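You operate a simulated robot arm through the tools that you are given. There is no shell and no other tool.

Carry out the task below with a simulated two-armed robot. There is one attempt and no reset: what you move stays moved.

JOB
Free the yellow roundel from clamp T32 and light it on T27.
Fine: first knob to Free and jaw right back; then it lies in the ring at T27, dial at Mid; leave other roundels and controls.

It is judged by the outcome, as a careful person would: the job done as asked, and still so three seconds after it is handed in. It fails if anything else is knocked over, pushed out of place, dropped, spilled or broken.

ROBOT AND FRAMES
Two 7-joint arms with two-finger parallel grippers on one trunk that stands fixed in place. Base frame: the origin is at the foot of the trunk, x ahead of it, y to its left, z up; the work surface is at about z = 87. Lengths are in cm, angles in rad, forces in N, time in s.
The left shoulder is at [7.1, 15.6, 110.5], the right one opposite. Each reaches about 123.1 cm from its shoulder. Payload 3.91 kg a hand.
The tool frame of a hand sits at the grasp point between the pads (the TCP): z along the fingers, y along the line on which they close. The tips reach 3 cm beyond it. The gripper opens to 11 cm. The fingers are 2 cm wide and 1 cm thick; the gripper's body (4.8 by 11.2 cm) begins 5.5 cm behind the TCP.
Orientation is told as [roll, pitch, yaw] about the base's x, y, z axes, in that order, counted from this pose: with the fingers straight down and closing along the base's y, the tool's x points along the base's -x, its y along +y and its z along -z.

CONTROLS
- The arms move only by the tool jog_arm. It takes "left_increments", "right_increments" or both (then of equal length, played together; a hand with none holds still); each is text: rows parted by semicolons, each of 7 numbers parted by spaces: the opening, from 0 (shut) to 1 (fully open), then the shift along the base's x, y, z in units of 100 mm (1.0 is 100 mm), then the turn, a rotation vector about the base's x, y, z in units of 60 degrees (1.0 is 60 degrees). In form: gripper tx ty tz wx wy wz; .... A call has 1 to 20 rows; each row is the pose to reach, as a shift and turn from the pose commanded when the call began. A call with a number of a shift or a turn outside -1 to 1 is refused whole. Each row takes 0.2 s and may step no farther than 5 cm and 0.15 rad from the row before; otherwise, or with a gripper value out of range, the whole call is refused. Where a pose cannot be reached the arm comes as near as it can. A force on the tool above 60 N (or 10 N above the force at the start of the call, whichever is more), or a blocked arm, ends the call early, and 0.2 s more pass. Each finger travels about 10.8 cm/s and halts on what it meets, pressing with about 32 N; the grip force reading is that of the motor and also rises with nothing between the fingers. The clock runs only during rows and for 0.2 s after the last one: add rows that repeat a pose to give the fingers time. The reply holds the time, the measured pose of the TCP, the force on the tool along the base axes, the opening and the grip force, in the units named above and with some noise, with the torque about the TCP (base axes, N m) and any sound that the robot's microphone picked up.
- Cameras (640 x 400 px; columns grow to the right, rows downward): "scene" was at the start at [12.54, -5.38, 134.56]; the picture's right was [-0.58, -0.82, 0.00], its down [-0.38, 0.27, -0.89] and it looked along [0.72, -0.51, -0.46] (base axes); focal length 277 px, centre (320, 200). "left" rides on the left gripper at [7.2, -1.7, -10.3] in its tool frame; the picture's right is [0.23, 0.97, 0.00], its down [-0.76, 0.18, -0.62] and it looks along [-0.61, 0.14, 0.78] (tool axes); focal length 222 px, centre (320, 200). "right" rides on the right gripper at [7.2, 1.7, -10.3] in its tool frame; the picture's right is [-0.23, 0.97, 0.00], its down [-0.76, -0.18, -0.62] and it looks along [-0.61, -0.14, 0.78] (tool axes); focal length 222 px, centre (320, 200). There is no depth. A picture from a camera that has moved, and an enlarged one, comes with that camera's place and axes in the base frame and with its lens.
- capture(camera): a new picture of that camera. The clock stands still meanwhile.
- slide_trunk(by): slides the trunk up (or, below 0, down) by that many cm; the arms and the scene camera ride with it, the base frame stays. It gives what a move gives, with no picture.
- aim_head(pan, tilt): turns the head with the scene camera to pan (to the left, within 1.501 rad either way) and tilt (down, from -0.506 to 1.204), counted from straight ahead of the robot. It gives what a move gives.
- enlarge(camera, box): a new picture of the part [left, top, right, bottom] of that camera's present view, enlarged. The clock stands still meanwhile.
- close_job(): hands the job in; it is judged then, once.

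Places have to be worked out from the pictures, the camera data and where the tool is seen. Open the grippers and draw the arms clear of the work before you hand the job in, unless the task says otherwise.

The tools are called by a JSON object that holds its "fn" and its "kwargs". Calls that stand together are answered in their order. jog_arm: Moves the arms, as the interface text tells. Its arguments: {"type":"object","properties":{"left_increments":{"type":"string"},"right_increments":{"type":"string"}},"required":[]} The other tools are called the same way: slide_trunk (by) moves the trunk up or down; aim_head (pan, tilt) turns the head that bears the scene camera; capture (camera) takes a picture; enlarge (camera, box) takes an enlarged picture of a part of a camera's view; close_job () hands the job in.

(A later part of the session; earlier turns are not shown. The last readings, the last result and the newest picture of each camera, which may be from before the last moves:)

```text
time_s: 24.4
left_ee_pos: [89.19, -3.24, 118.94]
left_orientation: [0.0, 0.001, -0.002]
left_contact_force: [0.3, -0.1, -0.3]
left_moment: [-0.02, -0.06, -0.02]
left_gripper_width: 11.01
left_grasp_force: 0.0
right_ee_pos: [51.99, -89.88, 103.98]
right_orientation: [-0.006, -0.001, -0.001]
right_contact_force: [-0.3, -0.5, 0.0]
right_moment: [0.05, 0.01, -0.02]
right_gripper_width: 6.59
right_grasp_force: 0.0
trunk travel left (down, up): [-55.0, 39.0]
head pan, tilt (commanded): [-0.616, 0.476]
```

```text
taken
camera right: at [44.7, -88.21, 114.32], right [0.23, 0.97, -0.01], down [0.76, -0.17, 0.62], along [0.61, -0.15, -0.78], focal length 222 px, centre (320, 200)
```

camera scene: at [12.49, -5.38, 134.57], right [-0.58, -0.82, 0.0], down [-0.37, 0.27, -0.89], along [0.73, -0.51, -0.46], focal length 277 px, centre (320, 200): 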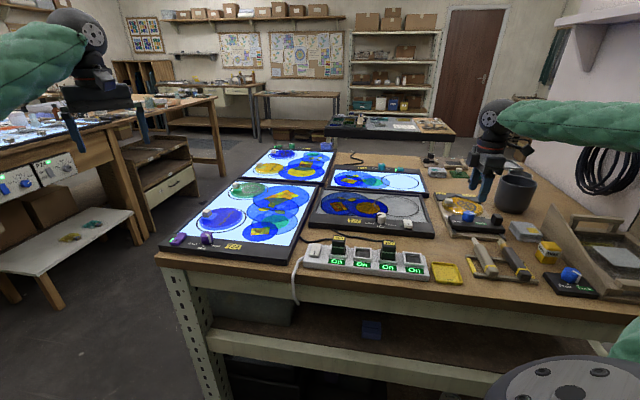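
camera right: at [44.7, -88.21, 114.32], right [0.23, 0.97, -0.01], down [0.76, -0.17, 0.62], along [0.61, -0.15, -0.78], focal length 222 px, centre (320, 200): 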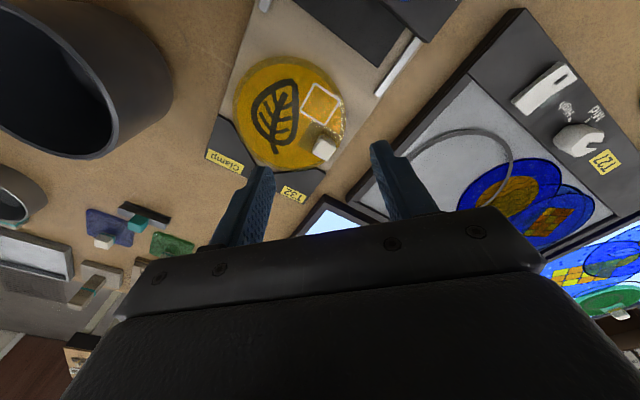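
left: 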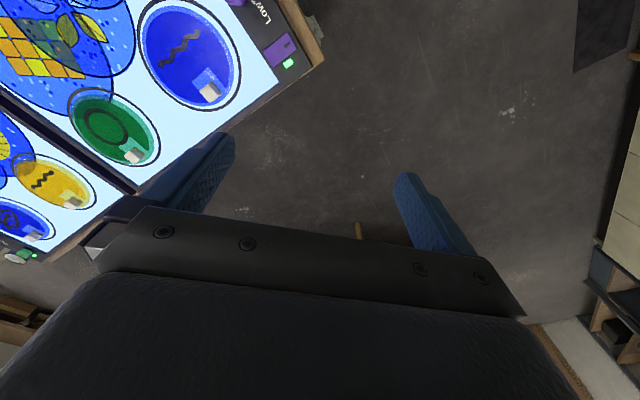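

{"fn": "enlarge", "kwargs": {"camera": "right", "box": [220, 50, 380, 200]}}

{"fn": "enlarge", "kwargs": {"camera": "right", "box": [370, 20, 640, 230]}}

```text
2.67 times, centred on (300, 125) of right
camera zoom: at [44.7, -88.21, 114.32], right [0.23, 0.97, -0.01], down [0.76, -0.17, 0.62], along [0.61, -0.15, -0.78], focal length 592 px, centre (373, 400)
```

zoom: 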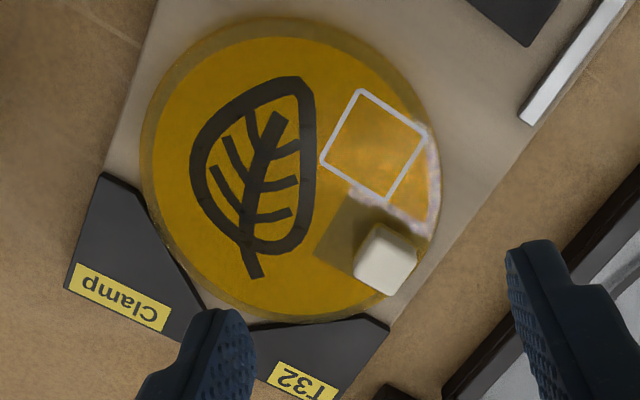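

```text
1.90 times, centred on (505, 125) of right
camera zoom: at [44.7, -88.21, 114.32], right [0.23, 0.97, -0.01], down [0.76, -0.17, 0.62], along [0.61, -0.15, -0.78], focal length 423 px, centre (-32, 343)
```

zoom: 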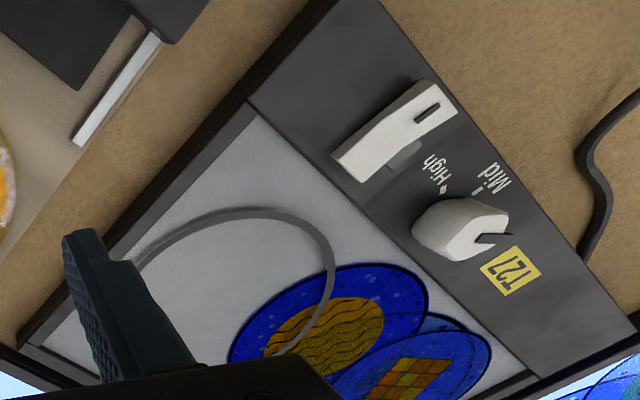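

The handle cube's top centre works out to about (56.1, -90.4), and the roundel is about 12.9 cm across, centred near (52.3, -93.9). I'll enlarge the handle to see its face orientation.

{"fn": "enlarge", "kwargs": {"camera": "right", "box": [295, 120, 355, 170]}}

{"fn": "enlarge", "kwargs": {"camera": "scene", "box": [440, 180, 500, 230]}}

```text
8.00 times, centred on (325, 145) of right
camera zoom: at [44.7, -88.21, 114.32], right [0.23, 0.97, -0.01], down [0.76, -0.17, 0.62], along [0.61, -0.15, -0.78], focal length 1777 px, centre (280, 640)
```

zoom: 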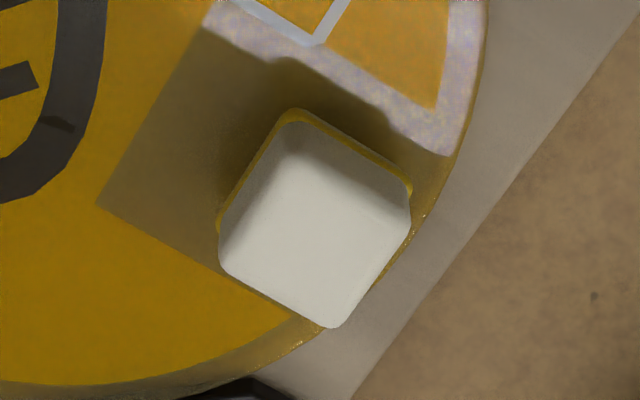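

```text
8.00 times, centred on (470, 205) of scene
camera zoom: at [12.56, -5.39, 134.56], right [-0.58, -0.82, 0.0], down [-0.38, 0.27, -0.89], along [0.72, -0.51, -0.46], focal length 2218 px, centre (-880, 160)
```

zoom: 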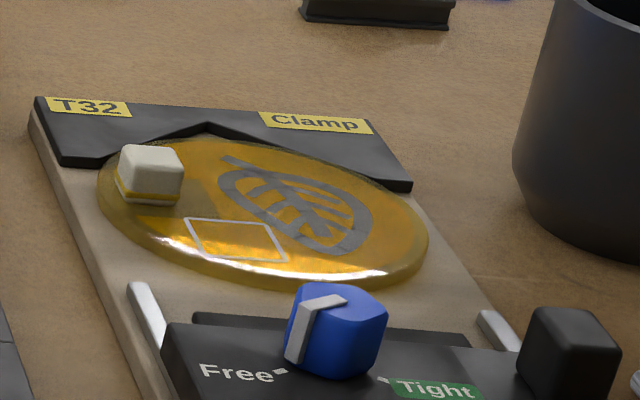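

The handle cube (about 2 cm) is aligned with the clamp axes, centre about (56.0, -90.5), top z about 91. Before picking it up, I'll measure T27's ring, dial and switch closely from the scene camera.

{"fn": "enlarge", "kwargs": {"camera": "scene", "box": [340, 185, 440, 245]}}

{"fn": "enlarge", "kwargs": {"camera": "scene", "box": [380, 210, 440, 245]}}

{"fn": "enlarge", "kwargs": {"camera": "scene", "box": [330, 160, 440, 200]}}

{"fn": "enlarge", "kwargs": {"camera": "scene", "box": [290, 230, 440, 290]}}

```text
6.40 times, centred on (390, 215) of scene
camera zoom: at [12.56, -5.39, 134.56], right [-0.58, -0.82, 0.0], down [-0.38, 0.27, -0.89], along [0.72, -0.51, -0.46], focal length 1775 px, centre (-128, 104)
```

zoom: 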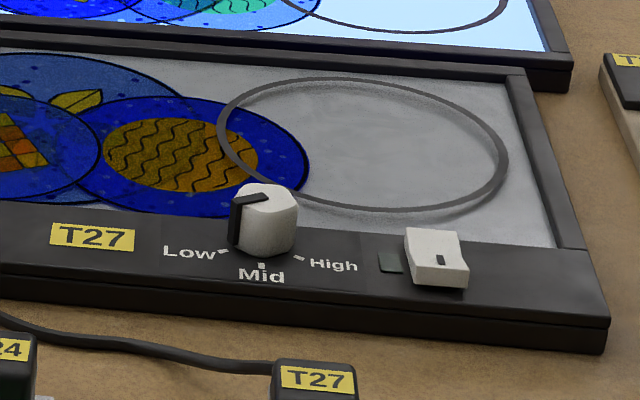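

```text
10.67 times, centred on (410, 228) of scene
camera zoom: at [12.56, -5.39, 134.56], right [-0.58, -0.82, 0.0], down [-0.38, 0.27, -0.89], along [0.72, -0.51, -0.46], focal length 2958 px, centre (-640, -93)
```

zoom: 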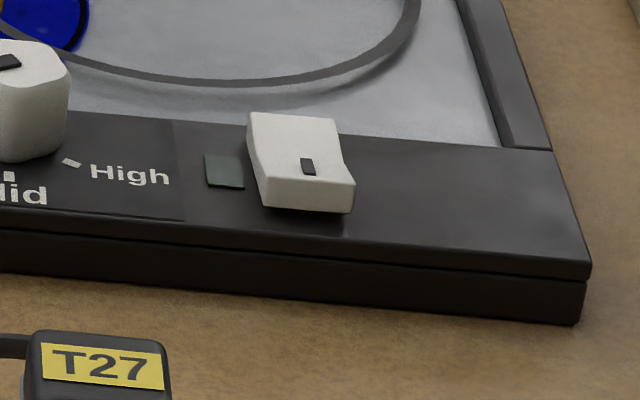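

```text
5.82 times, centred on (385, 180) of scene
camera zoom: at [12.56, -5.39, 134.56], right [-0.58, -0.82, 0.0], down [-0.38, 0.27, -0.89], along [0.72, -0.51, -0.46], focal length 1613 px, centre (-58, 316)
```

zoom: 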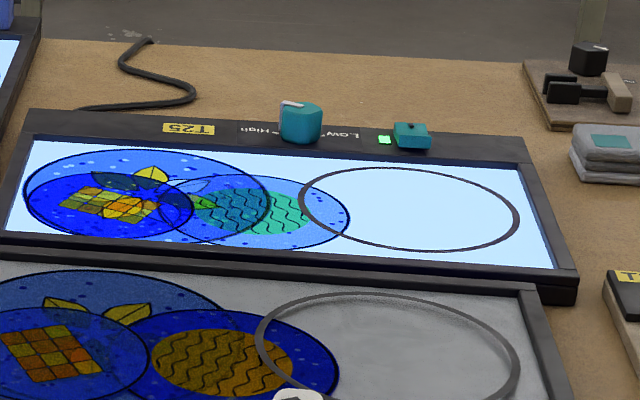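

```text
4.27 times, centred on (365, 260) of scene
camera zoom: at [12.56, -5.39, 134.56], right [-0.58, -0.82, 0.0], down [-0.38, 0.27, -0.89], along [0.72, -0.51, -0.46], focal length 1183 px, centre (128, -56)
```

zoom: 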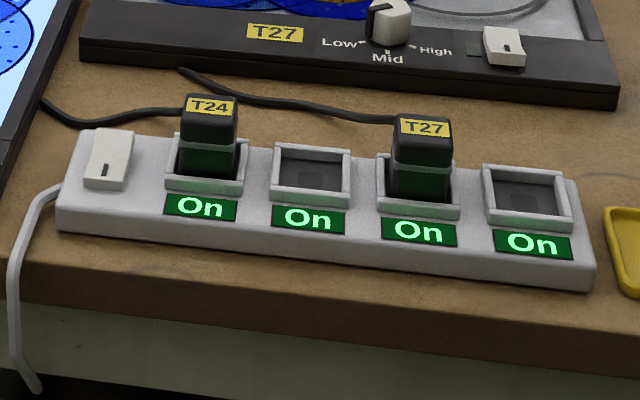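

T27's LED is dark, its switch is off, and its dial points at Low. The ring is a raised hoop about 14.7 cm across near (65.5, -75). I'll set the dial and switch while the hand is empty, starting with a hover over the ring to measure it.

{"fn": "jog_arm", "kwargs": {"right_increments": "0.6 0.22 0.25 0.03 0 0 0; 0.6 0.44 0.5 0.06 0 0 0; 0.6 0.65 0.75 0.1 0 0 0"}}

{"fn": "jog_arm", "kwargs": {"right_increments": "0.6 0.22 0.25 0 0 0 0; 0.6 0.44 0.5 0 0 0 0; 0.6 0.65 0.75 0 0 0 0; 0.6 0.65 0.75 0 0 0 0"}}

{"fn": "capture", "kwargs": {"camera": "right"}}

```text
time_s: 25.2
left_ee_pos: [89.36, -3.31, 118.9]
left_orientation: [0.001, 0.002, 0.0]
left_contact_force: [-0.1, -0.2, 0.2]
left_moment: [-0.01, 0.04, 0.02]
left_gripper_width: 11.01
left_grasp_force: 0.1
right_ee_pos: [58.43, -82.41, 104.83]
right_orientation: [-0.007, 0.002, 0.0]
right_contact_force: [-0.3, -0.7, -0.5]
right_moment: [-0.04, 0.03, -0.02]
right_gripper_width: 6.61
right_grasp_force: 0.0
trunk travel left (down, up): [-55.0, 39.0]
head pan, tilt (commanded): [-0.616, 0.476]
```

```text
time_s: 26.2
left_ee_pos: [89.14, -3.15, 118.92]
left_orientation: [0.001, 0.0, -0.001]
left_contact_force: [-0.1, -0.3, -0.3]
left_moment: [0.0, 0.0, 0.01]
left_gripper_width: 11.0
left_grasp_force: 0.0
right_ee_pos: [64.9, -74.86, 104.99]
right_orientation: [-0.009, 0.0, 0.0]
right_contact_force: [0.5, 0.1, 0.2]
right_moment: [0.0, 0.0, -0.02]
right_gripper_width: 6.6
right_grasp_force: 0.1
trunk travel left (down, up): [-55.0, 39.0]
head pan, tilt (commanded): [-0.616, 0.476]
```

```text
taken
camera right: at [57.74, -73.2, 115.3], right [0.23, 0.97, -0.01], down [0.76, -0.17, 0.62], along [0.61, -0.15, -0.78], focal length 222 px, centre (320, 200)
```

right: 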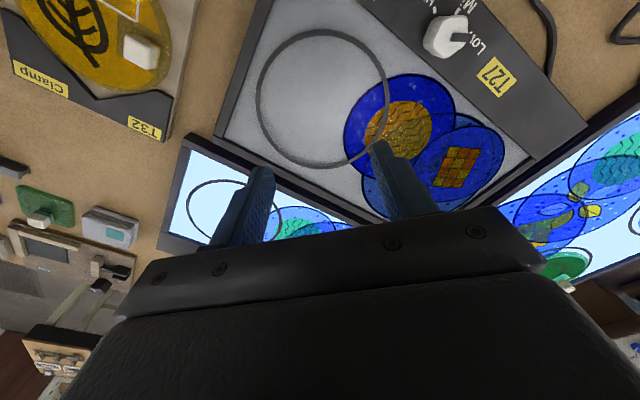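

{"fn": "enlarge", "kwargs": {"camera": "right", "box": [210, 0, 450, 180]}}

```text
2.22 times, centred on (330, 90) of right
camera zoom: at [57.74, -73.2, 115.3], right [0.23, 0.97, -0.01], down [0.76, -0.17, 0.62], along [0.61, -0.15, -0.78], focal length 494 px, centre (298, 444)
```

zoom: 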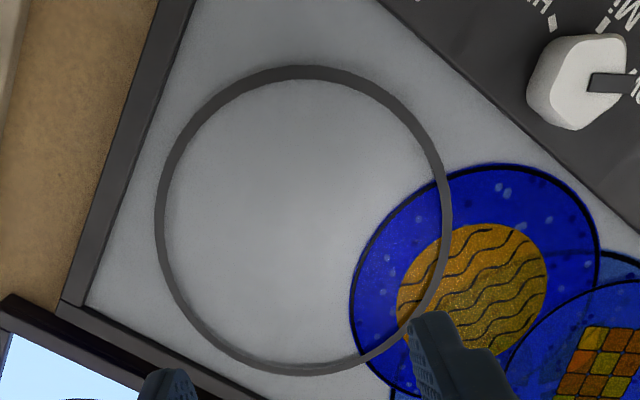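

Ring centre: about (65.65, -75.15). Dial: about (61.6, -63.15). I'll move over the dial while turning to yaw about -1.4, so the pads sit square to the pointer ridge.

{"fn": "jog_arm", "kwargs": {"right_increments": "0.6 -0.05 0.15 0 0 0 -0.14; 0.6 -0.1 0.3 0 0 0 -0.28; 0.6 -0.15 0.45 0 0 0 -0.42; 0.6 -0.2 0.6 0 0 0 -0.56; 0.6 -0.25 0.75 0 0 0 -0.7"}}

{"fn": "jog_arm", "kwargs": {"right_increments": "0.6 -0.02 0.1 0 0 0 -0.14; 0.6 -0.04 0.2 0 0 0 -0.28; 0.6 -0.06 0.3 -0.05 0 0 -0.42; 0.6 -0.08 0.42 -0.1 0 0 -0.56; 0.6 -0.08 0.42 -0.15 0 0 -0.64; 0.6 -0.08 0.42 -0.15 0 0 -0.64"}}

{"fn": "capture", "kwargs": {"camera": "right"}}

{"fn": "enlarge", "kwargs": {"camera": "right", "box": [250, 60, 400, 200]}}

```text
time_s: 27.4
left_ee_pos: [89.25, -3.18, 118.86]
left_orientation: [-0.001, 0.0, 0.0]
left_contact_force: [0.5, -0.2, 0.1]
left_moment: [0.01, -0.03, 0.04]
left_gripper_width: 11.03
left_grasp_force: 0.1
right_ee_pos: [62.38, -67.38, 105.07]
right_orientation: [-0.01, -0.001, -0.733]
right_contact_force: [0.1, 0.3, 0.1]
right_moment: [0.01, -0.01, 0.02]
right_gripper_width: 6.57
right_grasp_force: 0.1
trunk travel left (down, up): [-55.0, 39.0]
head pan, tilt (commanded): [-0.616, 0.476]
```

```text
time_s: 28.9
left_ee_pos: [89.24, -3.19, 118.93]
left_orientation: [-0.001, -0.001, 0.0]
left_contact_force: [-0.1, 0.5, 0.0]
left_moment: [0.01, -0.01, 0.02]
left_gripper_width: 10.99
left_grasp_force: 0.1
right_ee_pos: [61.56, -63.33, 103.4]
right_orientation: [-0.008, 0.001, -1.403]
right_contact_force: [-0.2, -1.2, 0.5]
right_moment: [0.03, 0.0, -0.03]
right_gripper_width: 6.58
right_grasp_force: 0.0
trunk travel left (down, up): [-55.0, 39.0]
head pan, tilt (commanded): [-0.616, 0.476]
```

```text
taken
camera right: at [62.13, -55.88, 113.72], right [1.0, -0.06, -0.01], down [-0.04, -0.78, 0.62], along [-0.04, -0.62, -0.78], focal length 222 px, centre (320, 200)
```

right: 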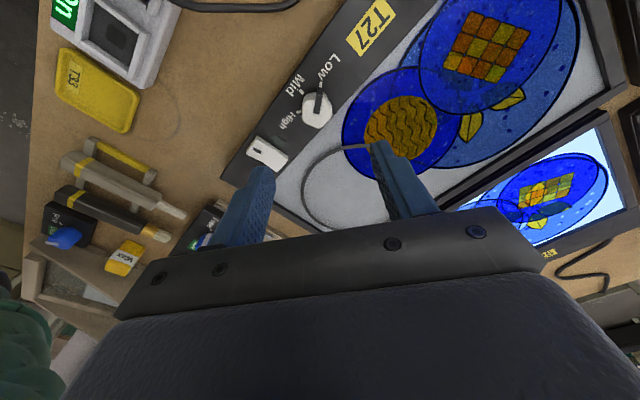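

```text
2.86 times, centred on (325, 130) of right
camera zoom: at [62.13, -55.88, 113.72], right [1.0, -0.06, -0.01], down [-0.04, -0.78, 0.62], along [-0.04, -0.62, -0.78], focal length 635 px, centre (306, 400)
```

zoom: 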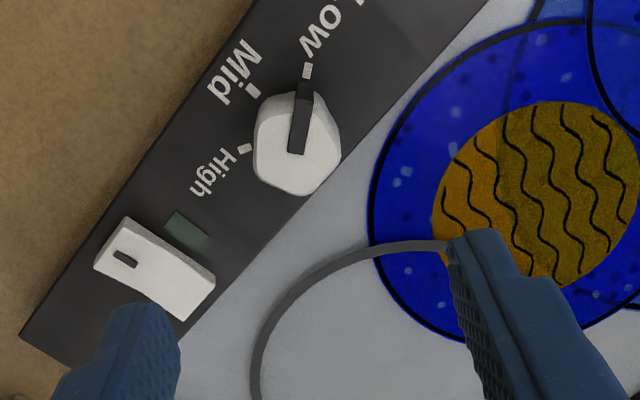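

The close view places the dial nearer (61.3, -62.8). I'll shift there and descend part way to re-check the centring before going lower.

{"fn": "jog_arm", "kwargs": {"right_increments": "0.6 -0.025 0.05 -0.2 0 0 0; 0.6 -0.025 0.05 -0.4 0 0 0; 0.6 -0.025 0.05 -0.6 0 0 0; 0.6 -0.025 0.05 -0.6 0 0 0"}}

{"fn": "enlarge", "kwargs": {"camera": "right", "box": [230, 80, 410, 220]}}

{"fn": "enlarge", "kwargs": {"camera": "scene", "box": [340, 170, 460, 250]}}

```text
time_s: 29.9
left_ee_pos: [89.22, -3.19, 118.95]
left_orientation: [-0.001, 0.0, 0.001]
left_contact_force: [-0.6, -0.9, 0.1]
left_moment: [0.0, 0.02, 0.0]
left_gripper_width: 11.03
left_grasp_force: 0.1
right_ee_pos: [61.4, -62.53, 97.55]
right_orientation: [-0.009, 0.0, -1.401]
right_contact_force: [0.4, 0.5, 0.0]
right_moment: [0.02, 0.03, 0.0]
right_gripper_width: 6.6
right_grasp_force: 0.0
trunk travel left (down, up): [-55.0, 39.0]
head pan, tilt (commanded): [-0.616, 0.476]
```

```text
2.86 times, centred on (320, 150) of right
camera zoom: at [61.88, -55.27, 107.81], right [1.0, -0.06, -0.01], down [-0.04, -0.78, 0.62], along [-0.04, -0.62, -0.78], focal length 635 px, centre (320, 343)
```

zoom: 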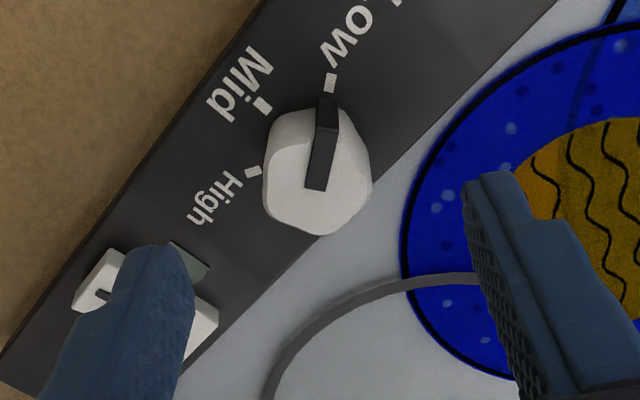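

```text
5.00 times, centred on (400, 210) of scene
camera zoom: at [12.55, -5.37, 134.56], right [-0.58, -0.82, 0.0], down [-0.38, 0.27, -0.89], along [0.72, -0.51, -0.46], focal length 1386 px, centre (-80, 150)
```

zoom: 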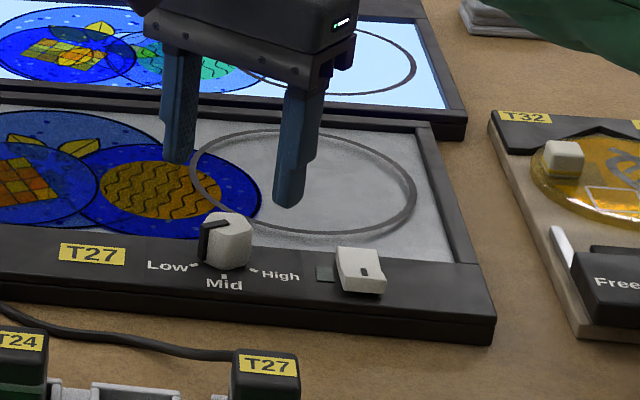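

The dial sits on the hand's axis, and the ticks fit a circle centred at (61.2, -62.65) with Mid about 58–60° counterclockwise from Low. I'll descend with tips about 0.6 cm above the panel border, then close on the dial.

{"fn": "jog_arm", "kwargs": {"right_increments": "0.6 -0.01 0 -0.2 0 0 0; 0.6 -0.015 0 -0.35 0 0 0; 0.6 -0.015 0 -0.46 0 0 0; 0.6 -0.015 0 -0.46 0 0 0; 0.35 -0.015 0 -0.46 0 0 0; 0.1 -0.015 0 -0.46 0 0 0; 0.1 -0.015 0 -0.46 0 0 0"}}

{"fn": "enlarge", "kwargs": {"camera": "right", "box": [230, 80, 410, 220]}}

```text
time_s: 31.4
left_ee_pos: [89.15, -3.21, 118.93]
left_orientation: [-0.001, 0.001, 0.001]
left_contact_force: [0.6, -0.4, 0.6]
left_moment: [-0.02, 0.02, -0.04]
left_gripper_width: 11.04
left_grasp_force: 0.0
right_ee_pos: [61.15, -62.65, 92.91]
right_orientation: [-0.008, 0.0, -1.402]
right_contact_force: [-4.3, 0.8, -1.2]
right_moment: [-0.03, -0.55, 0.03]
right_gripper_width: 2.91
right_grasp_force: 45.0
trunk travel left (down, up): [-55.0, 39.0]
head pan, tilt (commanded): [-0.616, 0.476]
```

```text
2.86 times, centred on (320, 150) of right
camera zoom: at [61.72, -55.34, 103.19], right [1.0, -0.06, -0.01], down [-0.04, -0.78, 0.62], along [-0.04, -0.62, -0.78], focal length 635 px, centre (320, 343)
```

zoom: 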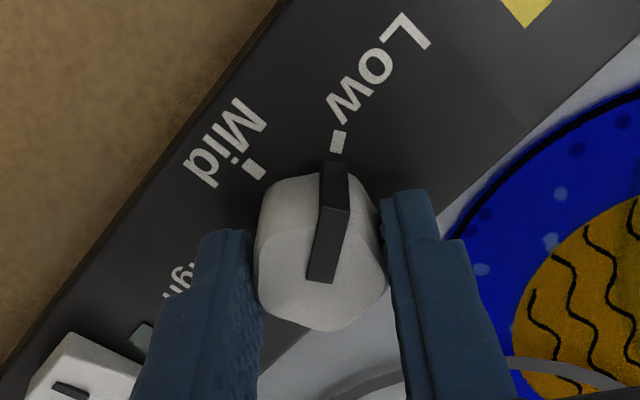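

The dial is gripped at 2.91 cm with little force, its pointer on Low. I'll turn counterclockwise by about 0.93 unit (56°) and look.

{"fn": "jog_arm", "kwargs": {"right_increments": "0.1 0 0 0 0 0 0.12; 0.1 0 0 0 0 0 0.24; 0.1 0 0 0 0 0 0.36; 0.1 0 0 0 0 0 0.48; 0.1 0 0 0 0 0 0.6; 0.1 0 0 0 0 0 0.72; 0.1 0 0 0 0 0 0.84; 0.1 0 0 0 0 0 0.94; 0.1 0 0 0 0 0 0.94"}}

{"fn": "enlarge", "kwargs": {"camera": "right", "box": [230, 80, 410, 220]}}

{"fn": "enlarge", "kwargs": {"camera": "scene", "box": [340, 185, 440, 245]}}

```text
time_s: 33.5
left_ee_pos: [89.25, -3.18, 118.95]
left_orientation: [-0.002, -0.001, 0.0]
left_contact_force: [0.0, -0.1, -0.2]
left_moment: [0.0, 0.0, 0.01]
left_gripper_width: 11.0
left_grasp_force: 0.0
right_ee_pos: [61.23, -62.6, 92.98]
right_orientation: [-0.007, 0.002, -0.415]
right_contact_force: [-15.2, 19.4, -17.2]
right_moment: [1.26, 0.5, -0.04]
right_gripper_width: 2.92
right_grasp_force: 45.1
trunk travel left (down, up): [-55.0, 39.0]
head pan, tilt (commanded): [-0.616, 0.476]
```

```text
2.86 times, centred on (320, 150) of right
camera zoom: at [55.35, -58.2, 103.21], right [0.6, 0.8, -0.01], down [0.63, -0.47, 0.62], along [0.49, -0.38, -0.78], focal length 635 px, centre (320, 343)
```

zoom: 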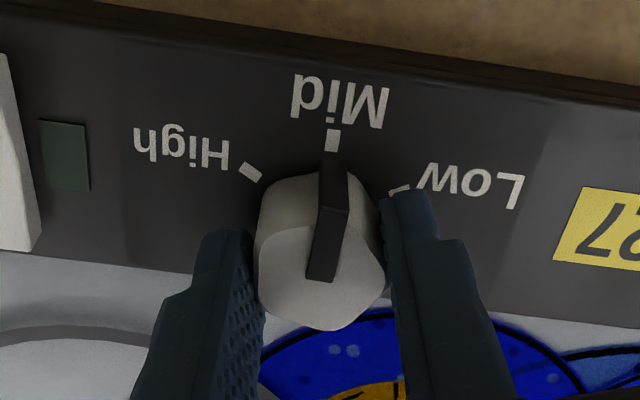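

```text
6.40 times, centred on (390, 215) of scene
camera zoom: at [12.54, -5.33, 134.55], right [-0.58, -0.82, 0.0], down [-0.38, 0.27, -0.89], along [0.73, -0.51, -0.46], focal length 1775 px, centre (-128, 104)
```

zoom: 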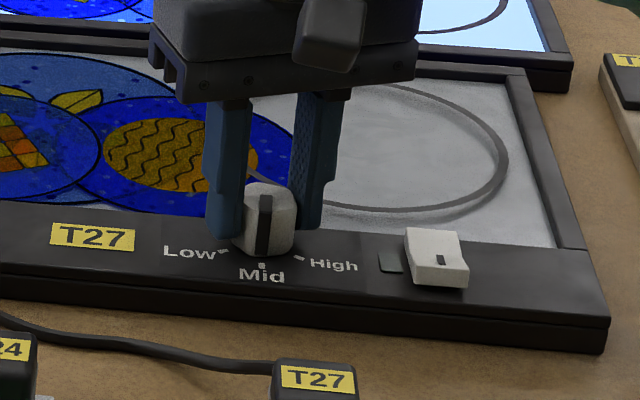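

The pointer is now on the Mid tick (about 134° versus the tick's 135°). I'll release, rise and verify.

{"fn": "jog_arm", "kwargs": {"right_increments": "0.4 0 0 0 0 0 0; 0.5 0 0 0 0 0 0; 0.5 0 0 0.1 0 0 0; 0.5 0 0 0.4 0 0 0; 0.5 0 0 0.8 0 0 0; 0.5 0 0 0.8 0 0 0"}}

{"fn": "capture", "kwargs": {"camera": "right"}}

{"fn": "enlarge", "kwargs": {"camera": "right", "box": [230, 40, 410, 200]}}

{"fn": "enlarge", "kwargs": {"camera": "scene", "box": [340, 185, 440, 245]}}

```text
time_s: 34.9
left_ee_pos: [89.22, -3.12, 119.0]
left_orientation: [0.002, -0.001, -0.002]
left_contact_force: [0.2, 0.5, 0.5]
left_moment: [0.02, -0.01, 0.03]
left_gripper_width: 10.96
left_grasp_force: 0.0
right_ee_pos: [61.07, -62.82, 101.05]
right_orientation: [-0.006, -0.001, -0.419]
right_contact_force: [-0.3, 0.6, -0.2]
right_moment: [0.01, 0.0, -0.05]
right_gripper_width: 5.51
right_grasp_force: 0.1
trunk travel left (down, up): [-55.0, 39.0]
head pan, tilt (commanded): [-0.616, 0.476]
```

```text
taken
camera right: at [55.14, -58.36, 111.28], right [0.6, 0.8, -0.01], down [0.63, -0.47, 0.62], along [0.49, -0.38, -0.78], focal length 222 px, centre (320, 200)
```

right: 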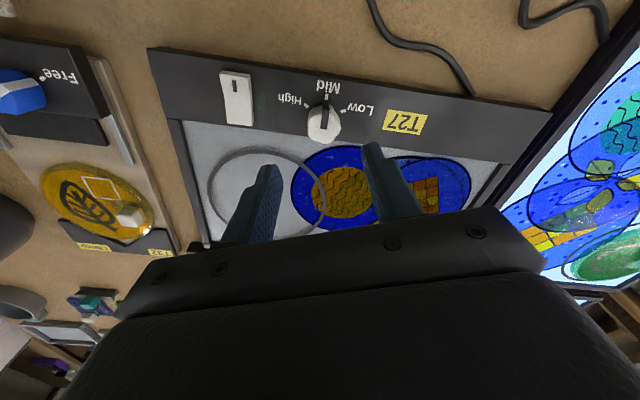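

```text
2.50 times, centred on (320, 120) of right
camera zoom: at [55.14, -58.36, 111.28], right [0.6, 0.8, -0.01], down [0.63, -0.47, 0.62], along [0.49, -0.38, -0.78], focal length 555 px, centre (320, 400)
```

zoom: 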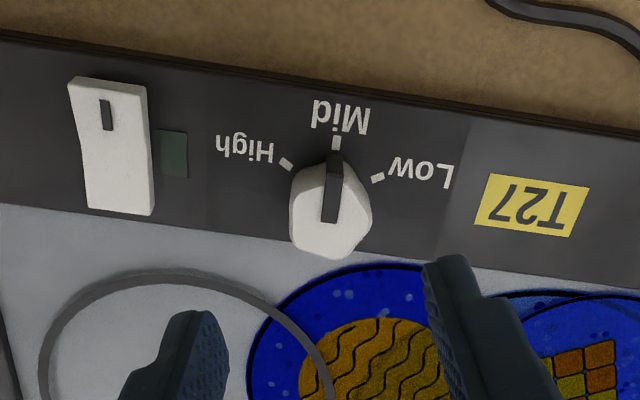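

```text
6.40 times, centred on (390, 215) of scene
camera zoom: at [12.54, -5.42, 134.56], right [-0.58, -0.82, 0.0], down [-0.38, 0.27, -0.89], along [0.72, -0.51, -0.46], focal length 1775 px, centre (-128, 104)
```

zoom: 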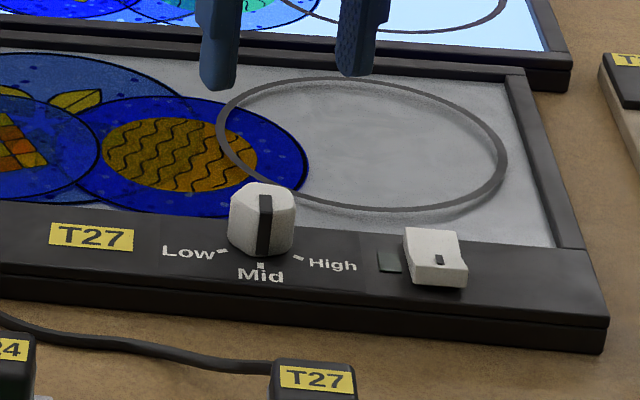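

The dial is on Mid. Next is the rocker: I'll compare it with the power strip's switch (on) and T24's lit switch to judge which end must be pressed.

{"fn": "enlarge", "kwargs": {"camera": "scene", "box": [395, 215, 420, 235]}}

{"fn": "enlarge", "kwargs": {"camera": "scene", "box": [300, 235, 335, 262]}}

{"fn": "enlarge", "kwargs": {"camera": "scene", "box": [165, 225, 255, 260]}}

{"fn": "enlarge", "kwargs": {"camera": "right", "box": [205, 55, 285, 140]}}

```text
16.00 times, centred on (408, 225) of scene
camera zoom: at [12.54, -5.42, 134.56], right [-0.58, -0.82, 0.0], down [-0.38, 0.27, -0.89], along [0.72, -0.51, -0.46], focal length 4436 px, centre (-1080, -200)
```

zoom: 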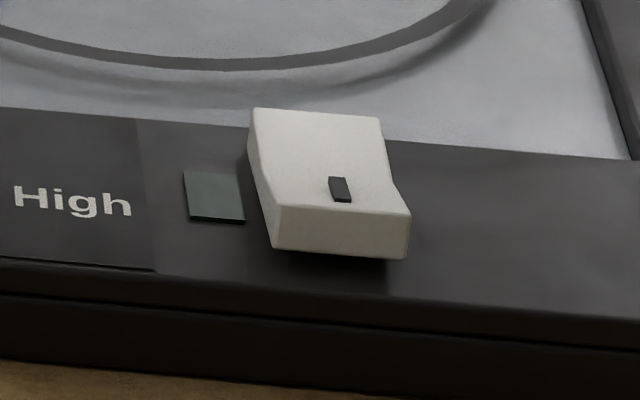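

```text
14.81 times, centred on (318, 248) of scene
camera zoom: at [12.54, -5.42, 134.56], right [-0.58, -0.82, 0.0], down [-0.38, 0.27, -0.89], along [0.72, -0.51, -0.46], focal length 4108 px, centre (357, -518)
```

zoom: 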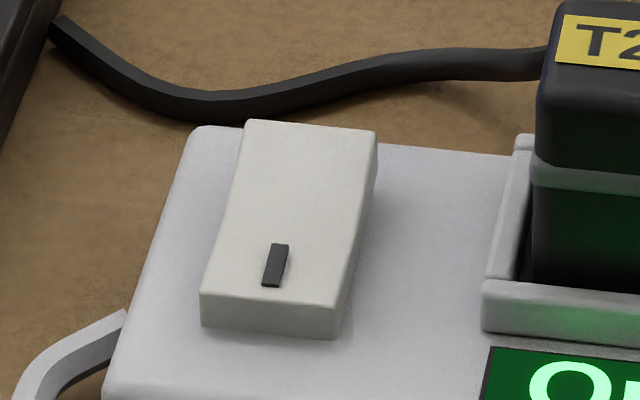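

```text
7.11 times, centred on (210, 242) of scene
camera zoom: at [12.54, -5.42, 134.56], right [-0.58, -0.82, 0.0], down [-0.38, 0.27, -0.89], along [0.72, -0.51, -0.46], focal length 1972 px, centre (1102, -102)
```

zoom: 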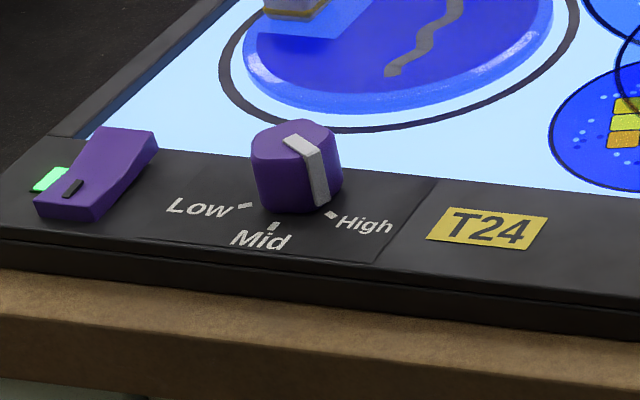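

```text
4.71 times, centred on (245, 98) of right
camera zoom: at [55.14, -58.36, 111.28], right [0.6, 0.8, -0.01], down [0.63, -0.47, 0.62], along [0.49, -0.38, -0.78], focal length 1045 px, centre (673, 682)
```

zoom: 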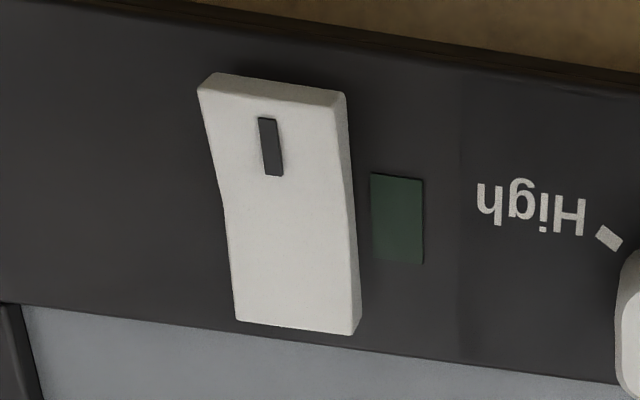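

On lit switches the end with the mark is pressed down; on T27 that end (about (53.6, -66.3), z about 90.8) is raised, so I press there. I'll close the fingers, align the yaw and move above it.

{"fn": "jog_arm", "kwargs": {"right_increments": "0.3 -0.15 -0.08 0 0 0 -0.09; 0 -0.3 -0.15 0 0 0 -0.18; 0 -0.5 -0.25 -0.1 0 0 -0.27; 0 -0.735 -0.35 -0.25 0 0 -0.35; 0 -0.735 -0.35 -0.35 0 0 -0.35; 0 -0.735 -0.35 -0.35 0 0 -0.35"}}

{"fn": "capture", "kwargs": {"camera": "right"}}

{"fn": "enlarge", "kwargs": {"camera": "scene", "box": [375, 175, 445, 240]}}

```text
time_s: 36.2
left_ee_pos: [89.24, -3.06, 118.92]
left_orientation: [0.0, 0.0, 0.0]
left_contact_force: [-0.5, -0.9, -0.3]
left_moment: [0.02, 0.01, -0.01]
left_gripper_width: 11.0
left_grasp_force: 0.0
right_ee_pos: [53.65, -66.12, 97.42]
right_orientation: [-0.007, -0.001, -0.788]
right_contact_force: [-0.4, 0.6, 0.7]
right_moment: [0.01, -0.03, 0.0]
right_gripper_width: 0.01
right_grasp_force: 32.1
trunk travel left (down, up): [-55.0, 39.0]
head pan, tilt (commanded): [-0.616, 0.476]
```

```text
taken
camera right: at [49.88, -59.99, 107.72], right [0.85, 0.53, -0.01], down [0.42, -0.66, 0.62], along [0.33, -0.53, -0.78], focal length 222 px, centre (320, 200)
```

right: 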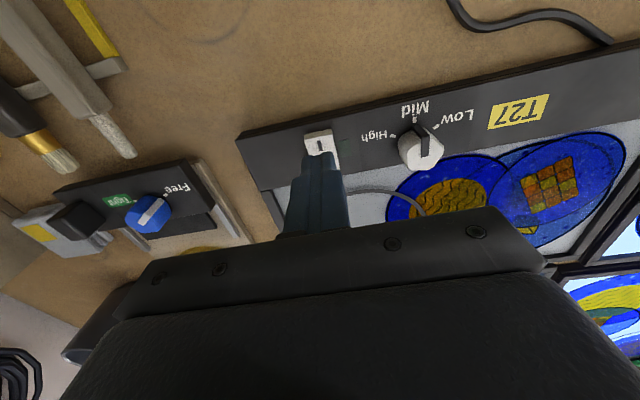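

```text
6.15 times, centred on (410, 208) of scene
camera zoom: at [12.47, -5.35, 134.58], right [-0.58, -0.82, 0.0], down [-0.37, 0.27, -0.89], along [0.73, -0.51, -0.46], focal length 1706 px, centre (-234, 154)
```

zoom: 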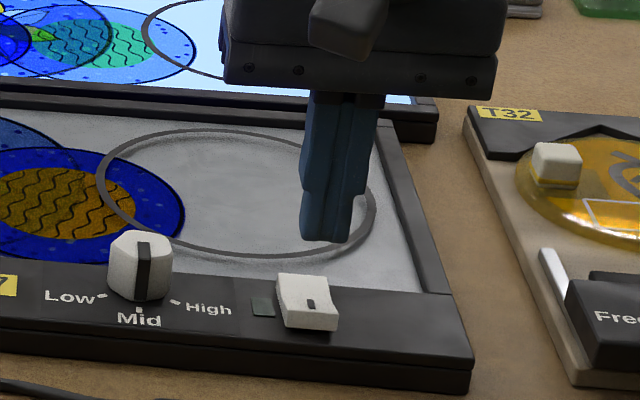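

The tool axis lands between the rocker's marked end and its edge, as wanted. I'll press down in small steps and watch the LED.

{"fn": "jog_arm", "kwargs": {"right_increments": "0 0 0 -0.2 0 0 0; 0 0 0 -0.32 0 0 0; 0 0 0 -0.35 0 0 0; 0 0 0 -0.38 0 0 0; 0 0 0 -0.41 0 0 0; 0 0 0 -0.44 0 0 0; 0 0 0 -0.44 0 0 0"}}

{"fn": "capture", "kwargs": {"camera": "right"}}

{"fn": "enlarge", "kwargs": {"camera": "scene", "box": [375, 175, 445, 240]}}

```text
time_s: 37.9
left_ee_pos: [89.2, -3.15, 119.09]
left_orientation: [0.0, 0.0, 0.0]
left_contact_force: [0.7, -0.7, -0.2]
left_moment: [0.02, -0.01, -0.02]
left_gripper_width: 10.99
left_grasp_force: 0.0
right_ee_pos: [53.7, -66.2, 93.28]
right_orientation: [-0.007, -0.002, -0.784]
right_contact_force: [0.7, -1.3, 14.0]
right_moment: [-0.15, -0.11, 0.15]
right_gripper_width: 0.0
right_grasp_force: 31.4
trunk travel left (down, up): [-55.0, 39.0]
head pan, tilt (commanded): [-0.616, 0.476]
```

```text
taken
camera right: at [49.92, -59.89, 103.47], right [0.85, 0.53, -0.01], down [0.42, -0.66, 0.63], along [0.33, -0.53, -0.78], focal length 222 px, centre (320, 200)
```

right: 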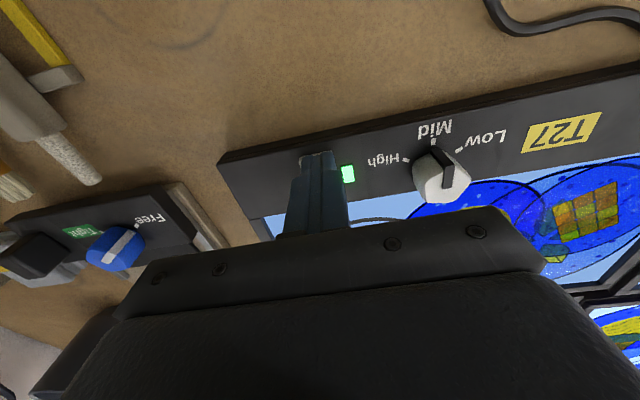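

```text
6.15 times, centred on (410, 208) of scene
camera zoom: at [12.47, -5.31, 134.59], right [-0.58, -0.82, 0.0], down [-0.37, 0.26, -0.89], along [0.73, -0.51, -0.46], focal length 1706 px, centre (-234, 154)
```

zoom: 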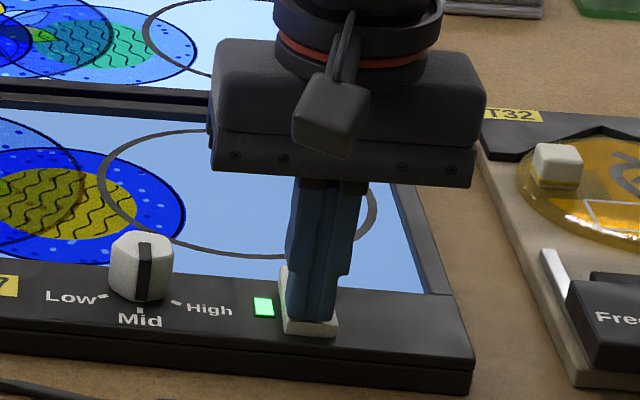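

The LED turned green and T27 lit up. I'll rise straight up and confirm it stays on.

{"fn": "jog_arm", "kwargs": {"right_increments": "0 0 0 0.1 0 0 0; 0 0 0 0.4 0 0 0; 0 0 0 0.8 0 0 0; 0 0 0 1.0 0 0 0"}}

{"fn": "capture", "kwargs": {"camera": "right"}}

{"fn": "capture", "kwargs": {"camera": "scene"}}

```text
time_s: 38.9
left_ee_pos: [89.24, -3.06, 119.01]
left_orientation: [0.0, -0.001, 0.0]
left_contact_force: [-1.4, -0.4, 0.4]
left_moment: [0.01, -0.01, -0.04]
left_gripper_width: 11.01
left_grasp_force: 0.0
right_ee_pos: [53.93, -65.89, 103.0]
right_orientation: [-0.007, -0.001, -0.785]
right_contact_force: [-0.4, -0.1, 0.2]
right_moment: [0.02, 0.01, -0.02]
right_gripper_width: 0.0
right_grasp_force: 32.2
trunk travel left (down, up): [-55.0, 39.0]
head pan, tilt (commanded): [-0.616, 0.476]
```

```text
taken
camera right: at [50.04, -59.81, 113.26], right [0.85, 0.53, -0.01], down [0.42, -0.66, 0.62], along [0.33, -0.53, -0.78], focal length 222 px, centre (320, 200)
```

right: 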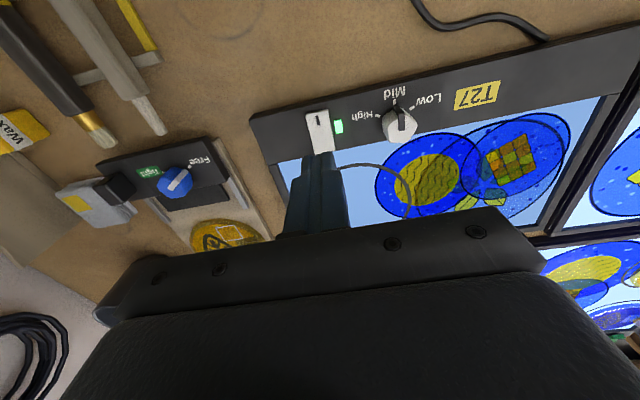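

```text
taken
camera scene: at [12.52, -5.37, 134.56], right [-0.58, -0.82, 0.0], down [-0.38, 0.27, -0.89], along [0.73, -0.51, -0.46], focal length 277 px, centre (320, 200)
```

scene: 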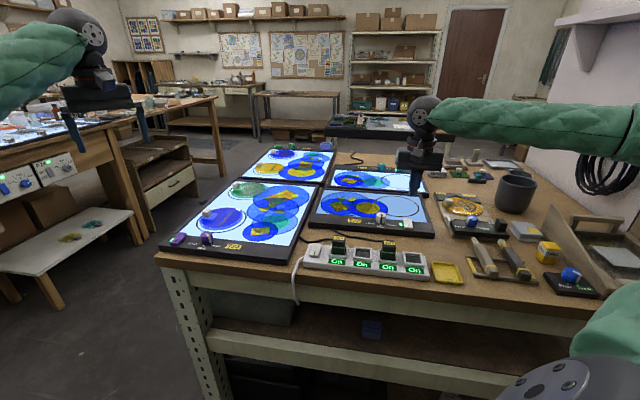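

T27 stays lit with the dial at Mid. Now I'll move to the roundel's handle at (56.0, -90.5), keeping yaw -0.785 so the pads close along the roundel's radius, which best resists tipping.

{"fn": "jog_arm", "kwargs": {"right_increments": "0.5 0.03 -0.4 0 0 0 0; 0.5 0.06 -0.8 0 0 0 0; 0.5 0.08 -1.0 0 0 0 0"}}

{"fn": "jog_arm", "kwargs": {"right_increments": "0.5 0.04 -0.4 0 0 0 0; 0.5 0.07 -0.8 0 0 0 0; 0.5 0.1 -1.0 0 0 0 0"}}

{"fn": "jog_arm", "kwargs": {"right_increments": "0.5 0.02 -0.25 0 0 0 0; 0.5 0.04 -0.44 0 0 0 0; 0.5 0.04 -0.44 0 0 0 0; 0.5 0.04 -0.44 0 0 0 0"}}

{"fn": "capture", "kwargs": {"camera": "right"}}

{"fn": "enlarge", "kwargs": {"camera": "right", "box": [240, 50, 400, 200]}}

```text
time_s: 39.6
left_ee_pos: [89.23, -3.14, 119.11]
left_orientation: [0.001, -0.001, 0.001]
left_contact_force: [-0.7, -0.1, -0.1]
left_moment: [0.01, 0.02, 0.0]
left_gripper_width: 11.0
left_grasp_force: 0.1
right_ee_pos: [54.77, -76.24, 102.92]
right_orientation: [-0.007, 0.001, -0.783]
right_contact_force: [0.5, 0.0, -0.1]
right_moment: [0.04, 0.01, 0.02]
right_gripper_width: 5.52
right_grasp_force: 0.1
trunk travel left (down, up): [-55.0, 39.0]
head pan, tilt (commanded): [-0.616, 0.476]
```

```text
time_s: 40.5
left_ee_pos: [89.19, -3.18, 118.9]
left_orientation: [0.002, 0.001, 0.0]
left_contact_force: [0.0, -0.1, -0.5]
left_moment: [0.02, -0.03, 0.01]
left_gripper_width: 11.02
left_grasp_force: 0.1
right_ee_pos: [55.8, -86.21, 102.65]
right_orientation: [-0.007, 0.001, -0.784]
right_contact_force: [0.0, -0.3, 0.1]
right_moment: [0.01, 0.01, 0.0]
right_gripper_width: 5.52
right_grasp_force: 0.0
trunk travel left (down, up): [-55.0, 39.0]
head pan, tilt (commanded): [-0.616, 0.476]
```

```text
time_s: 41.5
left_ee_pos: [89.17, -3.17, 118.99]
left_orientation: [-0.001, 0.0, -0.001]
left_contact_force: [0.8, 0.5, 0.4]
left_moment: [0.02, 0.01, -0.01]
left_gripper_width: 11.01
left_grasp_force: 0.0
right_ee_pos: [56.29, -90.56, 102.82]
right_orientation: [-0.007, -0.002, -0.783]
right_contact_force: [-0.4, 0.0, 0.0]
right_moment: [0.03, -0.02, -0.02]
right_gripper_width: 5.53
right_grasp_force: 0.1
trunk travel left (down, up): [-55.0, 39.0]
head pan, tilt (commanded): [-0.616, 0.476]
```

```text
taken
camera right: at [52.37, -84.27, 113.09], right [0.85, 0.53, -0.01], down [0.42, -0.66, 0.62], along [0.33, -0.53, -0.78], focal length 222 px, centre (320, 200)
```

right: 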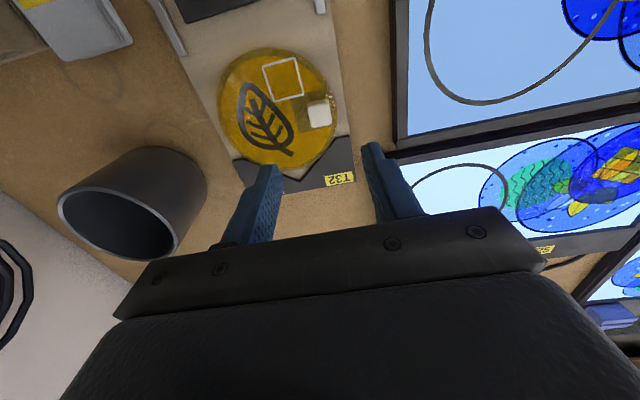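

```text
2.67 times, centred on (320, 125) of right
camera zoom: at [52.37, -84.27, 113.09], right [0.85, 0.53, -0.01], down [0.42, -0.66, 0.62], along [0.33, -0.53, -0.78], focal length 592 px, centre (320, 400)
```

zoom: 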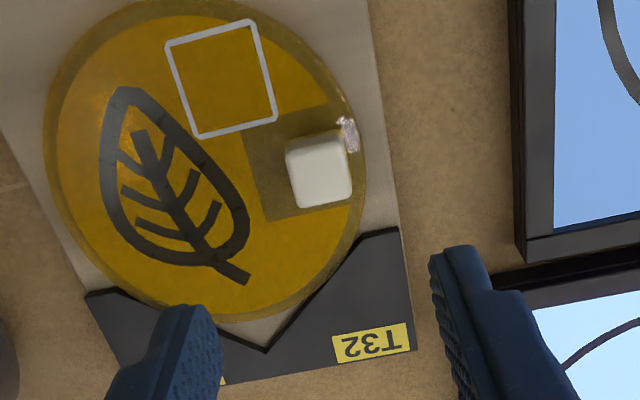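

The handle is at about (56.05, -90.4), just 0.25 cm off the hand's axis. I'll correct, descend to TCP z about 92.9 with fingers open around the cube, and check before closing.

{"fn": "jog_arm", "kwargs": {"right_increments": "0.5 -0.02 0.014 -0.3 0 0 0; 0.5 -0.024 0.014 -0.6 0 0 0; 0.5 -0.024 0.014 -0.8 0 0 0; 0.5 -0.024 0.014 -0.9 0 0 0; 0.5 -0.024 0.014 -0.98 0 0 0; 0.5 -0.024 0.014 -0.98 0 0 0"}}

{"fn": "capture", "kwargs": {"camera": "right"}}

{"fn": "enlarge", "kwargs": {"camera": "scene", "box": [430, 165, 500, 225]}}

```text
time_s: 42.9
left_ee_pos: [89.31, -3.31, 118.94]
left_orientation: [0.002, -0.001, 0.0]
left_contact_force: [0.2, 0.2, 0.0]
left_moment: [0.01, -0.01, 0.01]
left_gripper_width: 11.01
left_grasp_force: 0.1
right_ee_pos: [55.76, -90.34, 93.12]
right_orientation: [-0.009, 0.0, -0.784]
right_contact_force: [0.3, -0.8, -0.7]
right_moment: [-0.01, -0.02, 0.02]
right_gripper_width: 5.5
right_grasp_force: 0.1
trunk travel left (down, up): [-55.0, 39.0]
head pan, tilt (commanded): [-0.616, 0.476]
```

```text
taken
camera right: at [51.99, -84.16, 103.43], right [0.85, 0.53, -0.01], down [0.42, -0.66, 0.62], along [0.33, -0.53, -0.78], focal length 222 px, centre (320, 200)
```

right: 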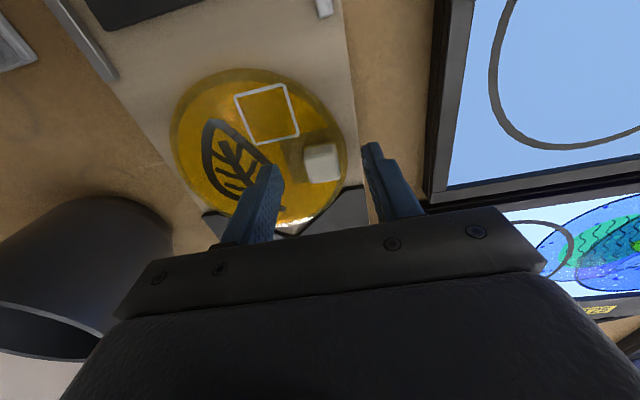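

```text
6.67 times, centred on (465, 195) of scene
camera zoom: at [12.54, -5.39, 134.56], right [-0.58, -0.82, 0.0], down [-0.38, 0.27, -0.89], along [0.72, -0.51, -0.46], focal length 1849 px, centre (-647, 233)
```

zoom: 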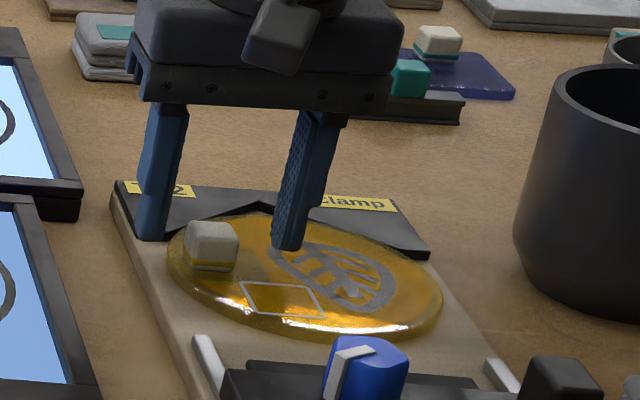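

The cube sits centred between the fingers with the tips clear of the glass. I'll close gently on it.

{"fn": "jog_arm", "kwargs": {"right_increments": "0.35 0 0 0 0 0 0; 0.25 0 0 0 0 0 0; 0.1 0 0 0 0 0 0; 0.1 0 0 0 0 0 0"}}

{"fn": "capture", "kwargs": {"camera": "right"}}

```text
time_s: 43.9
left_ee_pos: [89.19, -3.25, 119.03]
left_orientation: [-0.001, -0.001, 0.002]
left_contact_force: [0.4, 0.4, -0.9]
left_moment: [0.03, 0.0, -0.01]
left_gripper_width: 11.0
left_grasp_force: 0.1
right_ee_pos: [55.9, -90.46, 93.17]
right_orientation: [-0.007, 0.0, -0.783]
right_contact_force: [0.3, -0.7, 0.7]
right_moment: [0.12, 0.0, 0.02]
right_gripper_width: 2.14
right_grasp_force: 31.9
trunk travel left (down, up): [-55.0, 39.0]
head pan, tilt (commanded): [-0.616, 0.476]
```

```text
taken
camera right: at [52.0, -84.15, 103.45], right [0.85, 0.53, -0.01], down [0.42, -0.66, 0.62], along [0.33, -0.53, -0.78], focal length 222 px, centre (320, 200)
```

right: 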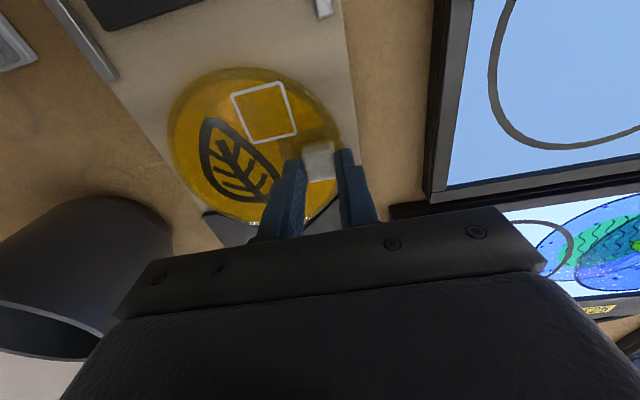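

It's held at 2.14 cm, but the overlap is only about 0.8 cm. I'll reopen slightly, go 0.35 cm lower for a firmer hold against tipping, and regrip.

{"fn": "jog_arm", "kwargs": {"right_increments": "0.32 0 0 0 0 0 0; 0.32 0 0 -0.02 0 0 0; 0.32 0 0 -0.035 0 0 0; 0.32 0 0 -0.035 0 0 0; 0.1 0 0 -0.035 0 0 0; 0.05 0 0 -0.035 0 0 0; 0.05 0 0 -0.035 0 0 0"}}

```text
time_s: 45.5
left_ee_pos: [89.1, -3.34, 118.91]
left_orientation: [-0.001, -0.001, 0.0]
left_contact_force: [-0.7, 0.1, -0.3]
left_moment: [0.02, -0.01, -0.05]
left_gripper_width: 11.0
left_grasp_force: 0.0
right_ee_pos: [55.97, -90.43, 92.87]
right_orientation: [-0.006, -0.001, -0.783]
right_contact_force: [0.4, 0.6, -0.1]
right_moment: [0.03, -0.05, 0.02]
right_gripper_width: 2.11
right_grasp_force: 32.0
trunk travel left (down, up): [-55.0, 39.0]
head pan, tilt (commanded): [-0.616, 0.476]
```

Regripped lower, with no contact force on the glass. I'll lift slowly by 1.5 cm and check that the roundel comes up level.

{"fn": "jog_arm", "kwargs": {"right_increments": "0.05 0 0 0.03 0 0 0; 0.05 0 0 0.06 0 0 0; 0.05 0 0 0.1 0 0 0; 0.05 0 0 0.15 0 0 0; 0.05 0 0 0.15 0 0 0"}}

{"fn": "capture", "kwargs": {"camera": "right"}}

{"fn": "enlarge", "kwargs": {"camera": "scene", "box": [430, 165, 520, 235]}}

```text
time_s: 46.6
left_ee_pos: [89.27, -3.22, 118.97]
left_orientation: [0.0, -0.001, 0.002]
left_contact_force: [0.0, -1.4, 0.2]
left_moment: [0.0, -0.01, 0.0]
left_gripper_width: 10.98
left_grasp_force: 0.0
right_ee_pos: [55.85, -90.59, 94.4]
right_orientation: [-0.008, -0.001, -0.783]
right_contact_force: [0.3, 0.2, -1.1]
right_moment: [0.04, -0.04, -0.04]
right_gripper_width: 2.13
right_grasp_force: 31.7
trunk travel left (down, up): [-55.0, 39.0]
head pan, tilt (commanded): [-0.616, 0.476]
```

```text
taken
camera right: at [51.99, -84.19, 104.69], right [0.85, 0.53, -0.01], down [0.42, -0.66, 0.62], along [0.33, -0.53, -0.78], focal length 222 px, centre (320, 200)
```

right: 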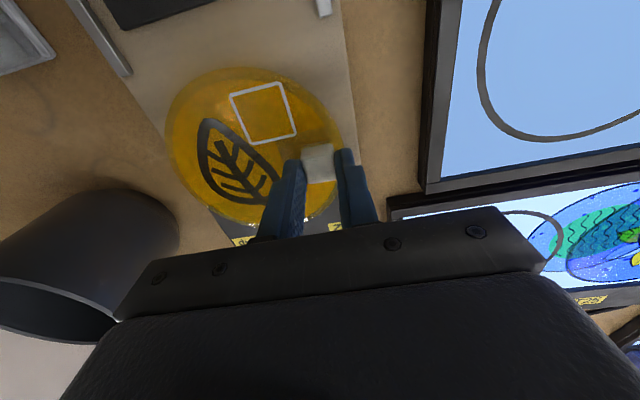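

```text
5.71 times, centred on (475, 200) of scene
camera zoom: at [12.56, -5.42, 134.56], right [-0.58, -0.82, 0.0], down [-0.38, 0.27, -0.89], along [0.72, -0.51, -0.46], focal length 1584 px, centre (-566, 200)
```

zoom: 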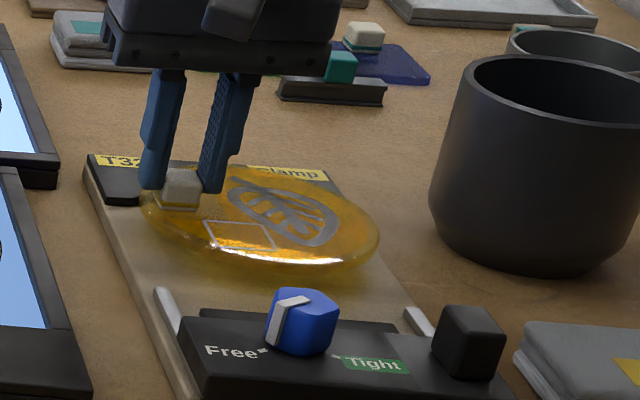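

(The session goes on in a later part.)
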